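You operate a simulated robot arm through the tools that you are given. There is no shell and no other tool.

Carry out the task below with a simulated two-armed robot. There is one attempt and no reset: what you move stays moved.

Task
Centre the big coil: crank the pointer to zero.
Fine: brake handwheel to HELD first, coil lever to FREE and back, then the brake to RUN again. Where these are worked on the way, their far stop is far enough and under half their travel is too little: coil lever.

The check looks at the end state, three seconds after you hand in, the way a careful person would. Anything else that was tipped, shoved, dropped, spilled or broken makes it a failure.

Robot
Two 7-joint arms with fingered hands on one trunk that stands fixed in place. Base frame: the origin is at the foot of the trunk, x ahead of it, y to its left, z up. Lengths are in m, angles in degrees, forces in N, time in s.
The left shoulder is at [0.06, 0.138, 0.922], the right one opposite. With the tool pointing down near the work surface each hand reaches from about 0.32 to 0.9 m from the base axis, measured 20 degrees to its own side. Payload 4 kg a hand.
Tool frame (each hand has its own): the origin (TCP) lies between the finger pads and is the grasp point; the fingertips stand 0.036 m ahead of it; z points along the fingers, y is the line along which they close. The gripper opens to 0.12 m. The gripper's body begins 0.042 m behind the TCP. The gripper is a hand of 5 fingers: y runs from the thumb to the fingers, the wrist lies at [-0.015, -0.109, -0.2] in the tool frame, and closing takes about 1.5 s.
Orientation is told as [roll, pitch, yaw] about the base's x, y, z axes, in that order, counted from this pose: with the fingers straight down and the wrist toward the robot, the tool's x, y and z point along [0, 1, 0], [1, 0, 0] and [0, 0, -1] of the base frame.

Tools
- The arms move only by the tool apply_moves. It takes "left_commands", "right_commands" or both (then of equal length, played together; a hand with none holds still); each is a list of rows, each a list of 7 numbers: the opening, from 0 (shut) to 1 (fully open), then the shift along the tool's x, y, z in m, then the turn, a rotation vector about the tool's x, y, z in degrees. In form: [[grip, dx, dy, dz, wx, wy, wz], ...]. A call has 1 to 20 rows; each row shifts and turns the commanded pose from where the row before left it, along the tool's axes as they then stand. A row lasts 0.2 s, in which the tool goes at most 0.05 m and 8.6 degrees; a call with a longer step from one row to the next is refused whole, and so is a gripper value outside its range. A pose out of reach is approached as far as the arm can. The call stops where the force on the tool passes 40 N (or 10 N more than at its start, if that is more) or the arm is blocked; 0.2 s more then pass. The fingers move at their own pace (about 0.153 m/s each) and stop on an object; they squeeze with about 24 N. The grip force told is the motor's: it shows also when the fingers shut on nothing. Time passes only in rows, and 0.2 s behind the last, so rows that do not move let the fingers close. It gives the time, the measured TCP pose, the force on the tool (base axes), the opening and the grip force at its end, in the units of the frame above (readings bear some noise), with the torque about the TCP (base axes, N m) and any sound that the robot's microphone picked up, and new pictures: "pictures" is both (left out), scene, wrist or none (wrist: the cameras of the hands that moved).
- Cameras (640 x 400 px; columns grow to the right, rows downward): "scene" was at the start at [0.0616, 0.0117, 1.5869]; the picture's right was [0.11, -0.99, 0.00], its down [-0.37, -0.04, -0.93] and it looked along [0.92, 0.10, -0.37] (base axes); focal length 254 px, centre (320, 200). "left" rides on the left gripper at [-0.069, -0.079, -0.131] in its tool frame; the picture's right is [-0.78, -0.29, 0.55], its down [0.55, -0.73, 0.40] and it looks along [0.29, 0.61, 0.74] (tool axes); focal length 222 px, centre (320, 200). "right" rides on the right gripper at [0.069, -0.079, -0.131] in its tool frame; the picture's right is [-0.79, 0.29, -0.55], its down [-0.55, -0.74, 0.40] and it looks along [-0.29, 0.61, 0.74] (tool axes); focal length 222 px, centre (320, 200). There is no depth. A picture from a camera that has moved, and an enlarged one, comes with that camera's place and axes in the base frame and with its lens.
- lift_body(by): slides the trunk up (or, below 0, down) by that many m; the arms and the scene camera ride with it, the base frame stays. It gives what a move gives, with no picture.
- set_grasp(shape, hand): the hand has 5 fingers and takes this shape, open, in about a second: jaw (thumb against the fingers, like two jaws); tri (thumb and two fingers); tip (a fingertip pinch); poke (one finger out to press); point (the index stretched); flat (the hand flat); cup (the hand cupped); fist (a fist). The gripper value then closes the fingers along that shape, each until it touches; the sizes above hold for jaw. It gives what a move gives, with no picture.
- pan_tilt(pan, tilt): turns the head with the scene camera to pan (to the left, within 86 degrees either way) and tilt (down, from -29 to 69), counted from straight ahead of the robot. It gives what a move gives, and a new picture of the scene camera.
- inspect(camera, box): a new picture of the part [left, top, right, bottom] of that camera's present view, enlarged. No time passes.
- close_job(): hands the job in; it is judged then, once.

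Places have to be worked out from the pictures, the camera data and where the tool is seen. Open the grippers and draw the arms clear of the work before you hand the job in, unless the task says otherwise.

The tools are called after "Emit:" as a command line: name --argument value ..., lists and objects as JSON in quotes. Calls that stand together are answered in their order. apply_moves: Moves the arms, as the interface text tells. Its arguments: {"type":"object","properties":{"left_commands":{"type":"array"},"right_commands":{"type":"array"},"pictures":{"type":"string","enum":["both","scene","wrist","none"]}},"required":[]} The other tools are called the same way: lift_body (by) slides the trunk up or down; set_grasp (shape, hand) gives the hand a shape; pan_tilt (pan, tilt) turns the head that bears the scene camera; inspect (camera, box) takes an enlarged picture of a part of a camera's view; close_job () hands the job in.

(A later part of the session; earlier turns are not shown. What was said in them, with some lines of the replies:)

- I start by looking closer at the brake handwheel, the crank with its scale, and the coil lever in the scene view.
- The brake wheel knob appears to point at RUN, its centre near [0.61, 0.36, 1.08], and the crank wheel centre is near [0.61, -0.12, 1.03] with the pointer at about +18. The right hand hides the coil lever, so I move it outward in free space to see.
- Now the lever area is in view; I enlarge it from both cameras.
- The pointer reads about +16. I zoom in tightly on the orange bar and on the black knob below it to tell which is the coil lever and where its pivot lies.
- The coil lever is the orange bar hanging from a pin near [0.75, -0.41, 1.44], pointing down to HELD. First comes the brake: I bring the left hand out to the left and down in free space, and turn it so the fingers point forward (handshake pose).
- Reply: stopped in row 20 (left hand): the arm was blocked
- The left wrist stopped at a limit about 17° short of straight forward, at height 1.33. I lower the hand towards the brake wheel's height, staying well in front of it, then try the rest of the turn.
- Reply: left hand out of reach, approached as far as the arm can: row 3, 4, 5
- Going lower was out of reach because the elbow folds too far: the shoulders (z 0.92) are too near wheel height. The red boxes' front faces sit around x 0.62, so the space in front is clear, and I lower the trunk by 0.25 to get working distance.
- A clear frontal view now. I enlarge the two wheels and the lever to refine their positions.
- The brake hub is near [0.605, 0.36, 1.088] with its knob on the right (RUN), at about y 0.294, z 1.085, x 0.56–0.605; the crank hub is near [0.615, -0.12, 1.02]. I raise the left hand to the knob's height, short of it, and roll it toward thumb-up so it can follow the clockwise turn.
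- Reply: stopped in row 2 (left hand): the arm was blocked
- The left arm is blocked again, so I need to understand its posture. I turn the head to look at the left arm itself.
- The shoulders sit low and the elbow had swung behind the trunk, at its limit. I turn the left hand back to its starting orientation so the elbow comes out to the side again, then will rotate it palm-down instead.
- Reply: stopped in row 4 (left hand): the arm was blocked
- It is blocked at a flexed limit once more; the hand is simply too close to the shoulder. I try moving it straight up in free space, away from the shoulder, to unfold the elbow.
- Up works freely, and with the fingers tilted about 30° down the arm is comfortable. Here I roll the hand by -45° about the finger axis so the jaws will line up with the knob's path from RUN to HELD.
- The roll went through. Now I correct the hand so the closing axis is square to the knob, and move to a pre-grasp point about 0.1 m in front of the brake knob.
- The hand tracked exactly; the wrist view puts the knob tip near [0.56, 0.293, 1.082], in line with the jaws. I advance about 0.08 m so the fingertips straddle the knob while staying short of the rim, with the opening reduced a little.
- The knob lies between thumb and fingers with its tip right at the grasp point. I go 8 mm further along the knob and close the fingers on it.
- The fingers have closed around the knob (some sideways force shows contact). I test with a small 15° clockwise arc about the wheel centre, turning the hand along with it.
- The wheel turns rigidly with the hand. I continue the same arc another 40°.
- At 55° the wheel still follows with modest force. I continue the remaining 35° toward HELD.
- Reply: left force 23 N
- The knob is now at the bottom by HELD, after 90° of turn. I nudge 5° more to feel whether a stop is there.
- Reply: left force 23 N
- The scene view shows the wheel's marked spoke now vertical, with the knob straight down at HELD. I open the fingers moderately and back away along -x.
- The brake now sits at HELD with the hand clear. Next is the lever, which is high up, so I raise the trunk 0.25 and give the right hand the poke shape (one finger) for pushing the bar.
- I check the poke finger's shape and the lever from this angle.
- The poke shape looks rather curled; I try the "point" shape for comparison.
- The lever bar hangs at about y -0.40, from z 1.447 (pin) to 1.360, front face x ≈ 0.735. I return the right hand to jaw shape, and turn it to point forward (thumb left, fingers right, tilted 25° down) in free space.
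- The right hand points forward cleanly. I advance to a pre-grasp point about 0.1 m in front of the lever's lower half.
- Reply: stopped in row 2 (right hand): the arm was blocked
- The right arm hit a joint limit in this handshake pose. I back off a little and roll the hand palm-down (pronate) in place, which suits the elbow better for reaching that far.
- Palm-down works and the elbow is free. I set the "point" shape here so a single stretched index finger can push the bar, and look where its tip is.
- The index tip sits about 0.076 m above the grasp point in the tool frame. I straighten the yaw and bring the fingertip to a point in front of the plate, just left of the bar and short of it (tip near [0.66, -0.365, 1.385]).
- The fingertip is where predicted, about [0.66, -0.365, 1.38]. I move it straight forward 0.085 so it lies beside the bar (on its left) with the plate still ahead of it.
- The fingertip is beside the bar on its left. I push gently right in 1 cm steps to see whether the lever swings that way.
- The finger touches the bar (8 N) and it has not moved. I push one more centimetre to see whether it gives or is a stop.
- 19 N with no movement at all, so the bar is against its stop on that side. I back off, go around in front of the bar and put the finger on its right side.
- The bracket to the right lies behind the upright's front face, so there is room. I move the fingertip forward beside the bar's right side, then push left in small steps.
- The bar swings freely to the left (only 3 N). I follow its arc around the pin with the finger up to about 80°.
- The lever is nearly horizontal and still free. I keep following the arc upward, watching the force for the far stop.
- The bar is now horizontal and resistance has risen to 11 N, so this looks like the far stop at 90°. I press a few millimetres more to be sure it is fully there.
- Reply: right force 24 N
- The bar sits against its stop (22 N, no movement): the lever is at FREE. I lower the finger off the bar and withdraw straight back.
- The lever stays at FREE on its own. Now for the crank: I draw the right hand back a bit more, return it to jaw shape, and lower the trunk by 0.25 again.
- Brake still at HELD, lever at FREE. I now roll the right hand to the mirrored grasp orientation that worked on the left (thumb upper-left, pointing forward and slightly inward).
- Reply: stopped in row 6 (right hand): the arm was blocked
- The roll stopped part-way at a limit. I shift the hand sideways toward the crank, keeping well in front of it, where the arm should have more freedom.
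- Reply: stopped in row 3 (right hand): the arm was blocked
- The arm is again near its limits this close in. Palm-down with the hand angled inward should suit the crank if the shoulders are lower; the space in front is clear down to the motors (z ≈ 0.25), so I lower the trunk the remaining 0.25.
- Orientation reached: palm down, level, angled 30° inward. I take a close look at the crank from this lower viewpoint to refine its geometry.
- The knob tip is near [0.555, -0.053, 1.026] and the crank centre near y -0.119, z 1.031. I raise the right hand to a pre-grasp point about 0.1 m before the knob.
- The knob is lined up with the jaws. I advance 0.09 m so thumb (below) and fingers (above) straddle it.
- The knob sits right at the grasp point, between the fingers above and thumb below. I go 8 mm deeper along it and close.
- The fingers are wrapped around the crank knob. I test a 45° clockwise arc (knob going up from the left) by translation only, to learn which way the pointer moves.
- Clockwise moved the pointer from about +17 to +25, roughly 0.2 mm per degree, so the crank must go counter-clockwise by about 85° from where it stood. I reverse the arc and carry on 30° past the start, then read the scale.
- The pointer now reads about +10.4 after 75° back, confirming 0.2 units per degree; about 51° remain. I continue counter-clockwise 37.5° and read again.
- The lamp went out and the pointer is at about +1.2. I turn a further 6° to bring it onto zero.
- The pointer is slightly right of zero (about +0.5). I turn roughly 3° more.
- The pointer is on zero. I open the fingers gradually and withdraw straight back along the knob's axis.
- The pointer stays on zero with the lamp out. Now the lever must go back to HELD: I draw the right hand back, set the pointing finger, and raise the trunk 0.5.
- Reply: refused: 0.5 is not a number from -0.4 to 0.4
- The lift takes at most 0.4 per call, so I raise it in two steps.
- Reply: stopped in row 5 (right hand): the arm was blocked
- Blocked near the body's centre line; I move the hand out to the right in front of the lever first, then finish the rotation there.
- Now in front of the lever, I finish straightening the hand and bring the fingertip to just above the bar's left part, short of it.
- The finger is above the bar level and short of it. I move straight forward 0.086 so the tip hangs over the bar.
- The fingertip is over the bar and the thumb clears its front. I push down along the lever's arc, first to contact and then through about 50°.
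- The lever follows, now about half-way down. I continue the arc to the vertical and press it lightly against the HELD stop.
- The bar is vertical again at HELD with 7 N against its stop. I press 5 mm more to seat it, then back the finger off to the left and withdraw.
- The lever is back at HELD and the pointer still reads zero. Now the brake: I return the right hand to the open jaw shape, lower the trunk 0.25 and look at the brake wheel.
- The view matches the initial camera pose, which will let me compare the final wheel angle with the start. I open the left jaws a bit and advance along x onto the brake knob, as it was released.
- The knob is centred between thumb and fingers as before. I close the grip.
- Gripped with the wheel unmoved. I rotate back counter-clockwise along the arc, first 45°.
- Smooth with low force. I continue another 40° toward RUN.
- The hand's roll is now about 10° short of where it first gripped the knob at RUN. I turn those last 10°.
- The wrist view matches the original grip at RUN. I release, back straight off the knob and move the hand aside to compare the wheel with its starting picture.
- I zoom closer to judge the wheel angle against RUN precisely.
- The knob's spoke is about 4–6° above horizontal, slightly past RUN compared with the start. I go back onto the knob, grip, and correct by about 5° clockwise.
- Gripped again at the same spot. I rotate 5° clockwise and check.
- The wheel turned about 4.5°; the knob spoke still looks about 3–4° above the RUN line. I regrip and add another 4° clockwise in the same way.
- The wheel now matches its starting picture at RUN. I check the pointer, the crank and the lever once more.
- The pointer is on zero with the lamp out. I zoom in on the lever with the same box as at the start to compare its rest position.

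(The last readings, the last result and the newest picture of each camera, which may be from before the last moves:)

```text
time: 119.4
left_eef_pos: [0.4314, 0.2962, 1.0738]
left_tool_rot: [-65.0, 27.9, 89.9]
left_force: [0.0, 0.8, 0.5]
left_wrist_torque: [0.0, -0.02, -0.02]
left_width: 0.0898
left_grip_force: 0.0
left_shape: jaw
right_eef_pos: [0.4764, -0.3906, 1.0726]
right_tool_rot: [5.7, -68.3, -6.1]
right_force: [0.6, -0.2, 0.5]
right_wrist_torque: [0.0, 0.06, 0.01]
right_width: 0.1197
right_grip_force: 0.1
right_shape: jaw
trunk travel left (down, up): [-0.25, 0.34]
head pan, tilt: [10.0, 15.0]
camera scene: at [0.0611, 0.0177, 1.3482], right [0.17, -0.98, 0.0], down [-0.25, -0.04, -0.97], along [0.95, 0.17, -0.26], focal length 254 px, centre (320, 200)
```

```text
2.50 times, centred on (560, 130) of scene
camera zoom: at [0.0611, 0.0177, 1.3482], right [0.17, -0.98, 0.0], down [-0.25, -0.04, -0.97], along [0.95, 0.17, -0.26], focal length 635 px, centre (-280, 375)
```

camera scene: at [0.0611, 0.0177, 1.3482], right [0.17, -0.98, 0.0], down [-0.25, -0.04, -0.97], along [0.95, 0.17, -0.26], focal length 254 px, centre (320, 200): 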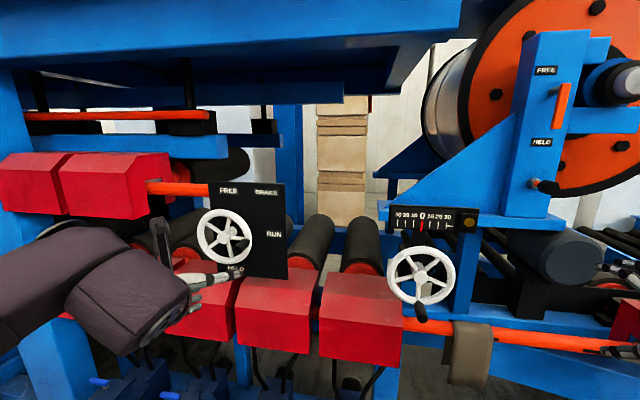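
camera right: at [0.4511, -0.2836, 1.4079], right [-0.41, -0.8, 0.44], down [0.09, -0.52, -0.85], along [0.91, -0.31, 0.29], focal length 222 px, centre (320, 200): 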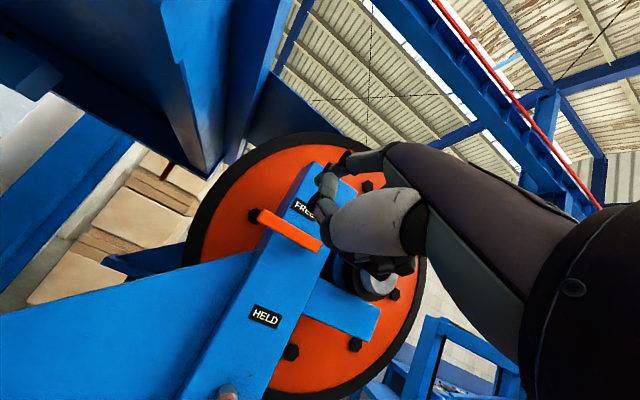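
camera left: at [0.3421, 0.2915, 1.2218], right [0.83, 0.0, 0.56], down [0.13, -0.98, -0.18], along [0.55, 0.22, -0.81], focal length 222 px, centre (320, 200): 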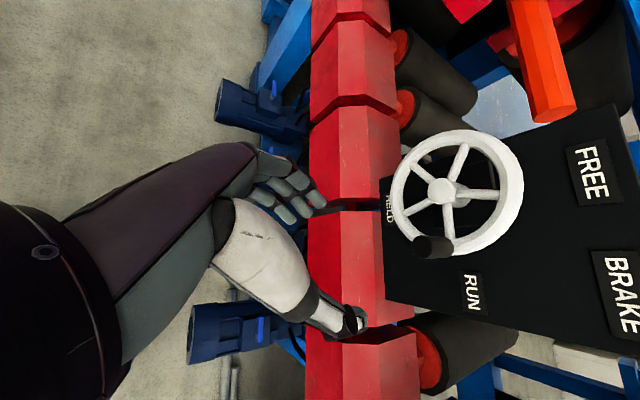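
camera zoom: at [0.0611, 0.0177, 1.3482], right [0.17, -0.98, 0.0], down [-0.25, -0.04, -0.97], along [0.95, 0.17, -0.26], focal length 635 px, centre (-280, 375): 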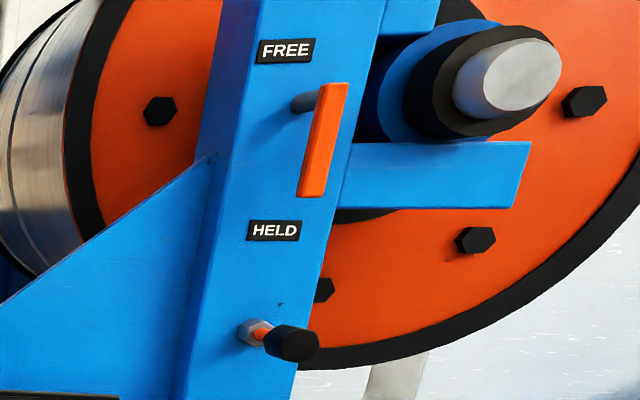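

The lever is exactly as at the start, at HELD. I open both hands fully and draw them a little further back from the work before handing in.

Emit:
apply_moves --left_commands '[[1, 0.0085, 0, -0.0181, 0, 0, 0], [1, 0.0085, 0, -0.0181, 0, 0, 0], [1, 0, 0, 0, 0, 0, 0]]' --right_commands '[[1, -0.0004, -0.011, -0.0279, 0, 0, 0], [1, -0.0004, -0.011, -0.0279, 0, 0, 0], [1, 0, 0, 0, 0, 0, 0]]' --pictures "scene"

Emit:
inspect --camera "scene" --box '[180, 160, 480, 320]'

```text
time: 120.2
left_eef_pos: [0.3927, 0.2946, 1.0758]
left_tool_rot: [-64.9, 28.0, 89.9]
left_force: [-0.3, -0.3, -0.7]
left_wrist_torque: [0.04, 0.01, 0.03]
left_width: 0.1199
left_grip_force: 0.1
left_shape: jaw
right_eef_pos: [0.4171, -0.3889, 1.0718]
right_tool_rot: [5.6, -68.2, -6.2]
right_force: [-0.7, 0.5, -0.2]
right_wrist_torque: [0.04, 0.01, 0.01]
right_width: 0.1196
right_grip_force: 0.0
right_shape: jaw
trunk travel left (down, up): [-0.25, 0.34]
head pan, tilt: [10.0, 15.0]
camera scene: at [0.0611, 0.0176, 1.3482], right [0.17, -0.98, 0.0], down [-0.25, -0.04, -0.97], along [0.95, 0.17, -0.26], focal length 254 px, centre (320, 200)
```

scene: 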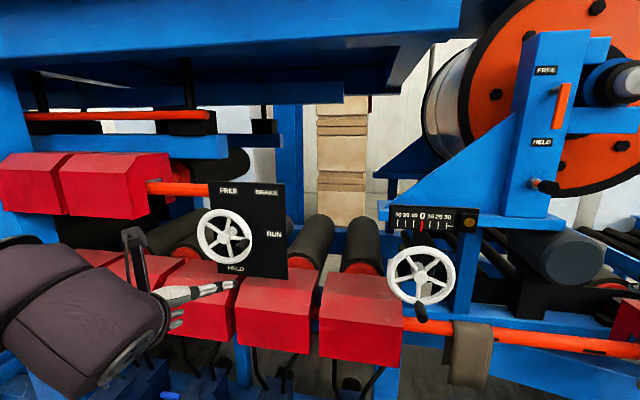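

```text
2.13 times, centred on (330, 240) of scene
camera zoom: at [0.0611, 0.0176, 1.3482], right [0.17, -0.98, 0.0], down [-0.25, -0.04, -0.97], along [0.95, 0.17, -0.26], focal length 542 px, centre (299, 115)
```

zoom: 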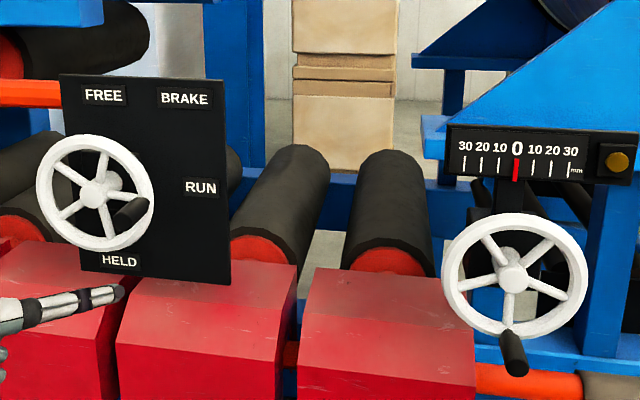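

Everything is in place: pointer on zero, lever at HELD, brake at RUN, both hands open and clear of the work. I hand the job in.

Emit:
close_job

```text
The job is handed in.
```

The coil is centred: the pointer reads zero to within about half a millimetre, and the amber lamp beside the scale went out. I have handed the job in, but no verdict came back.

1. **Brake to HELD:** I turned the handwheel about 90° from RUN. There was no stop to feel there, so I set it by eye against the HELD label.
2. **Coil lever to FREE:** I pushed it through its full quarter turn to the far stop.
3. **Crank to zero:** My first try went the wrong way and took the pointer from about +17 to +25. I then reversed and brought it down to zero.
4. **Coil lever back to HELD:** I pressed it against its stop, and it looks the same as in the starting picture.
5. **Brake back to RUN:** I overshot by a few degrees and corrected in two small steps. It now matches its starting position to within about 2°, judged from pictures.

Both hands ended open and drawn back from the work. I saw nothing else moved or knocked.
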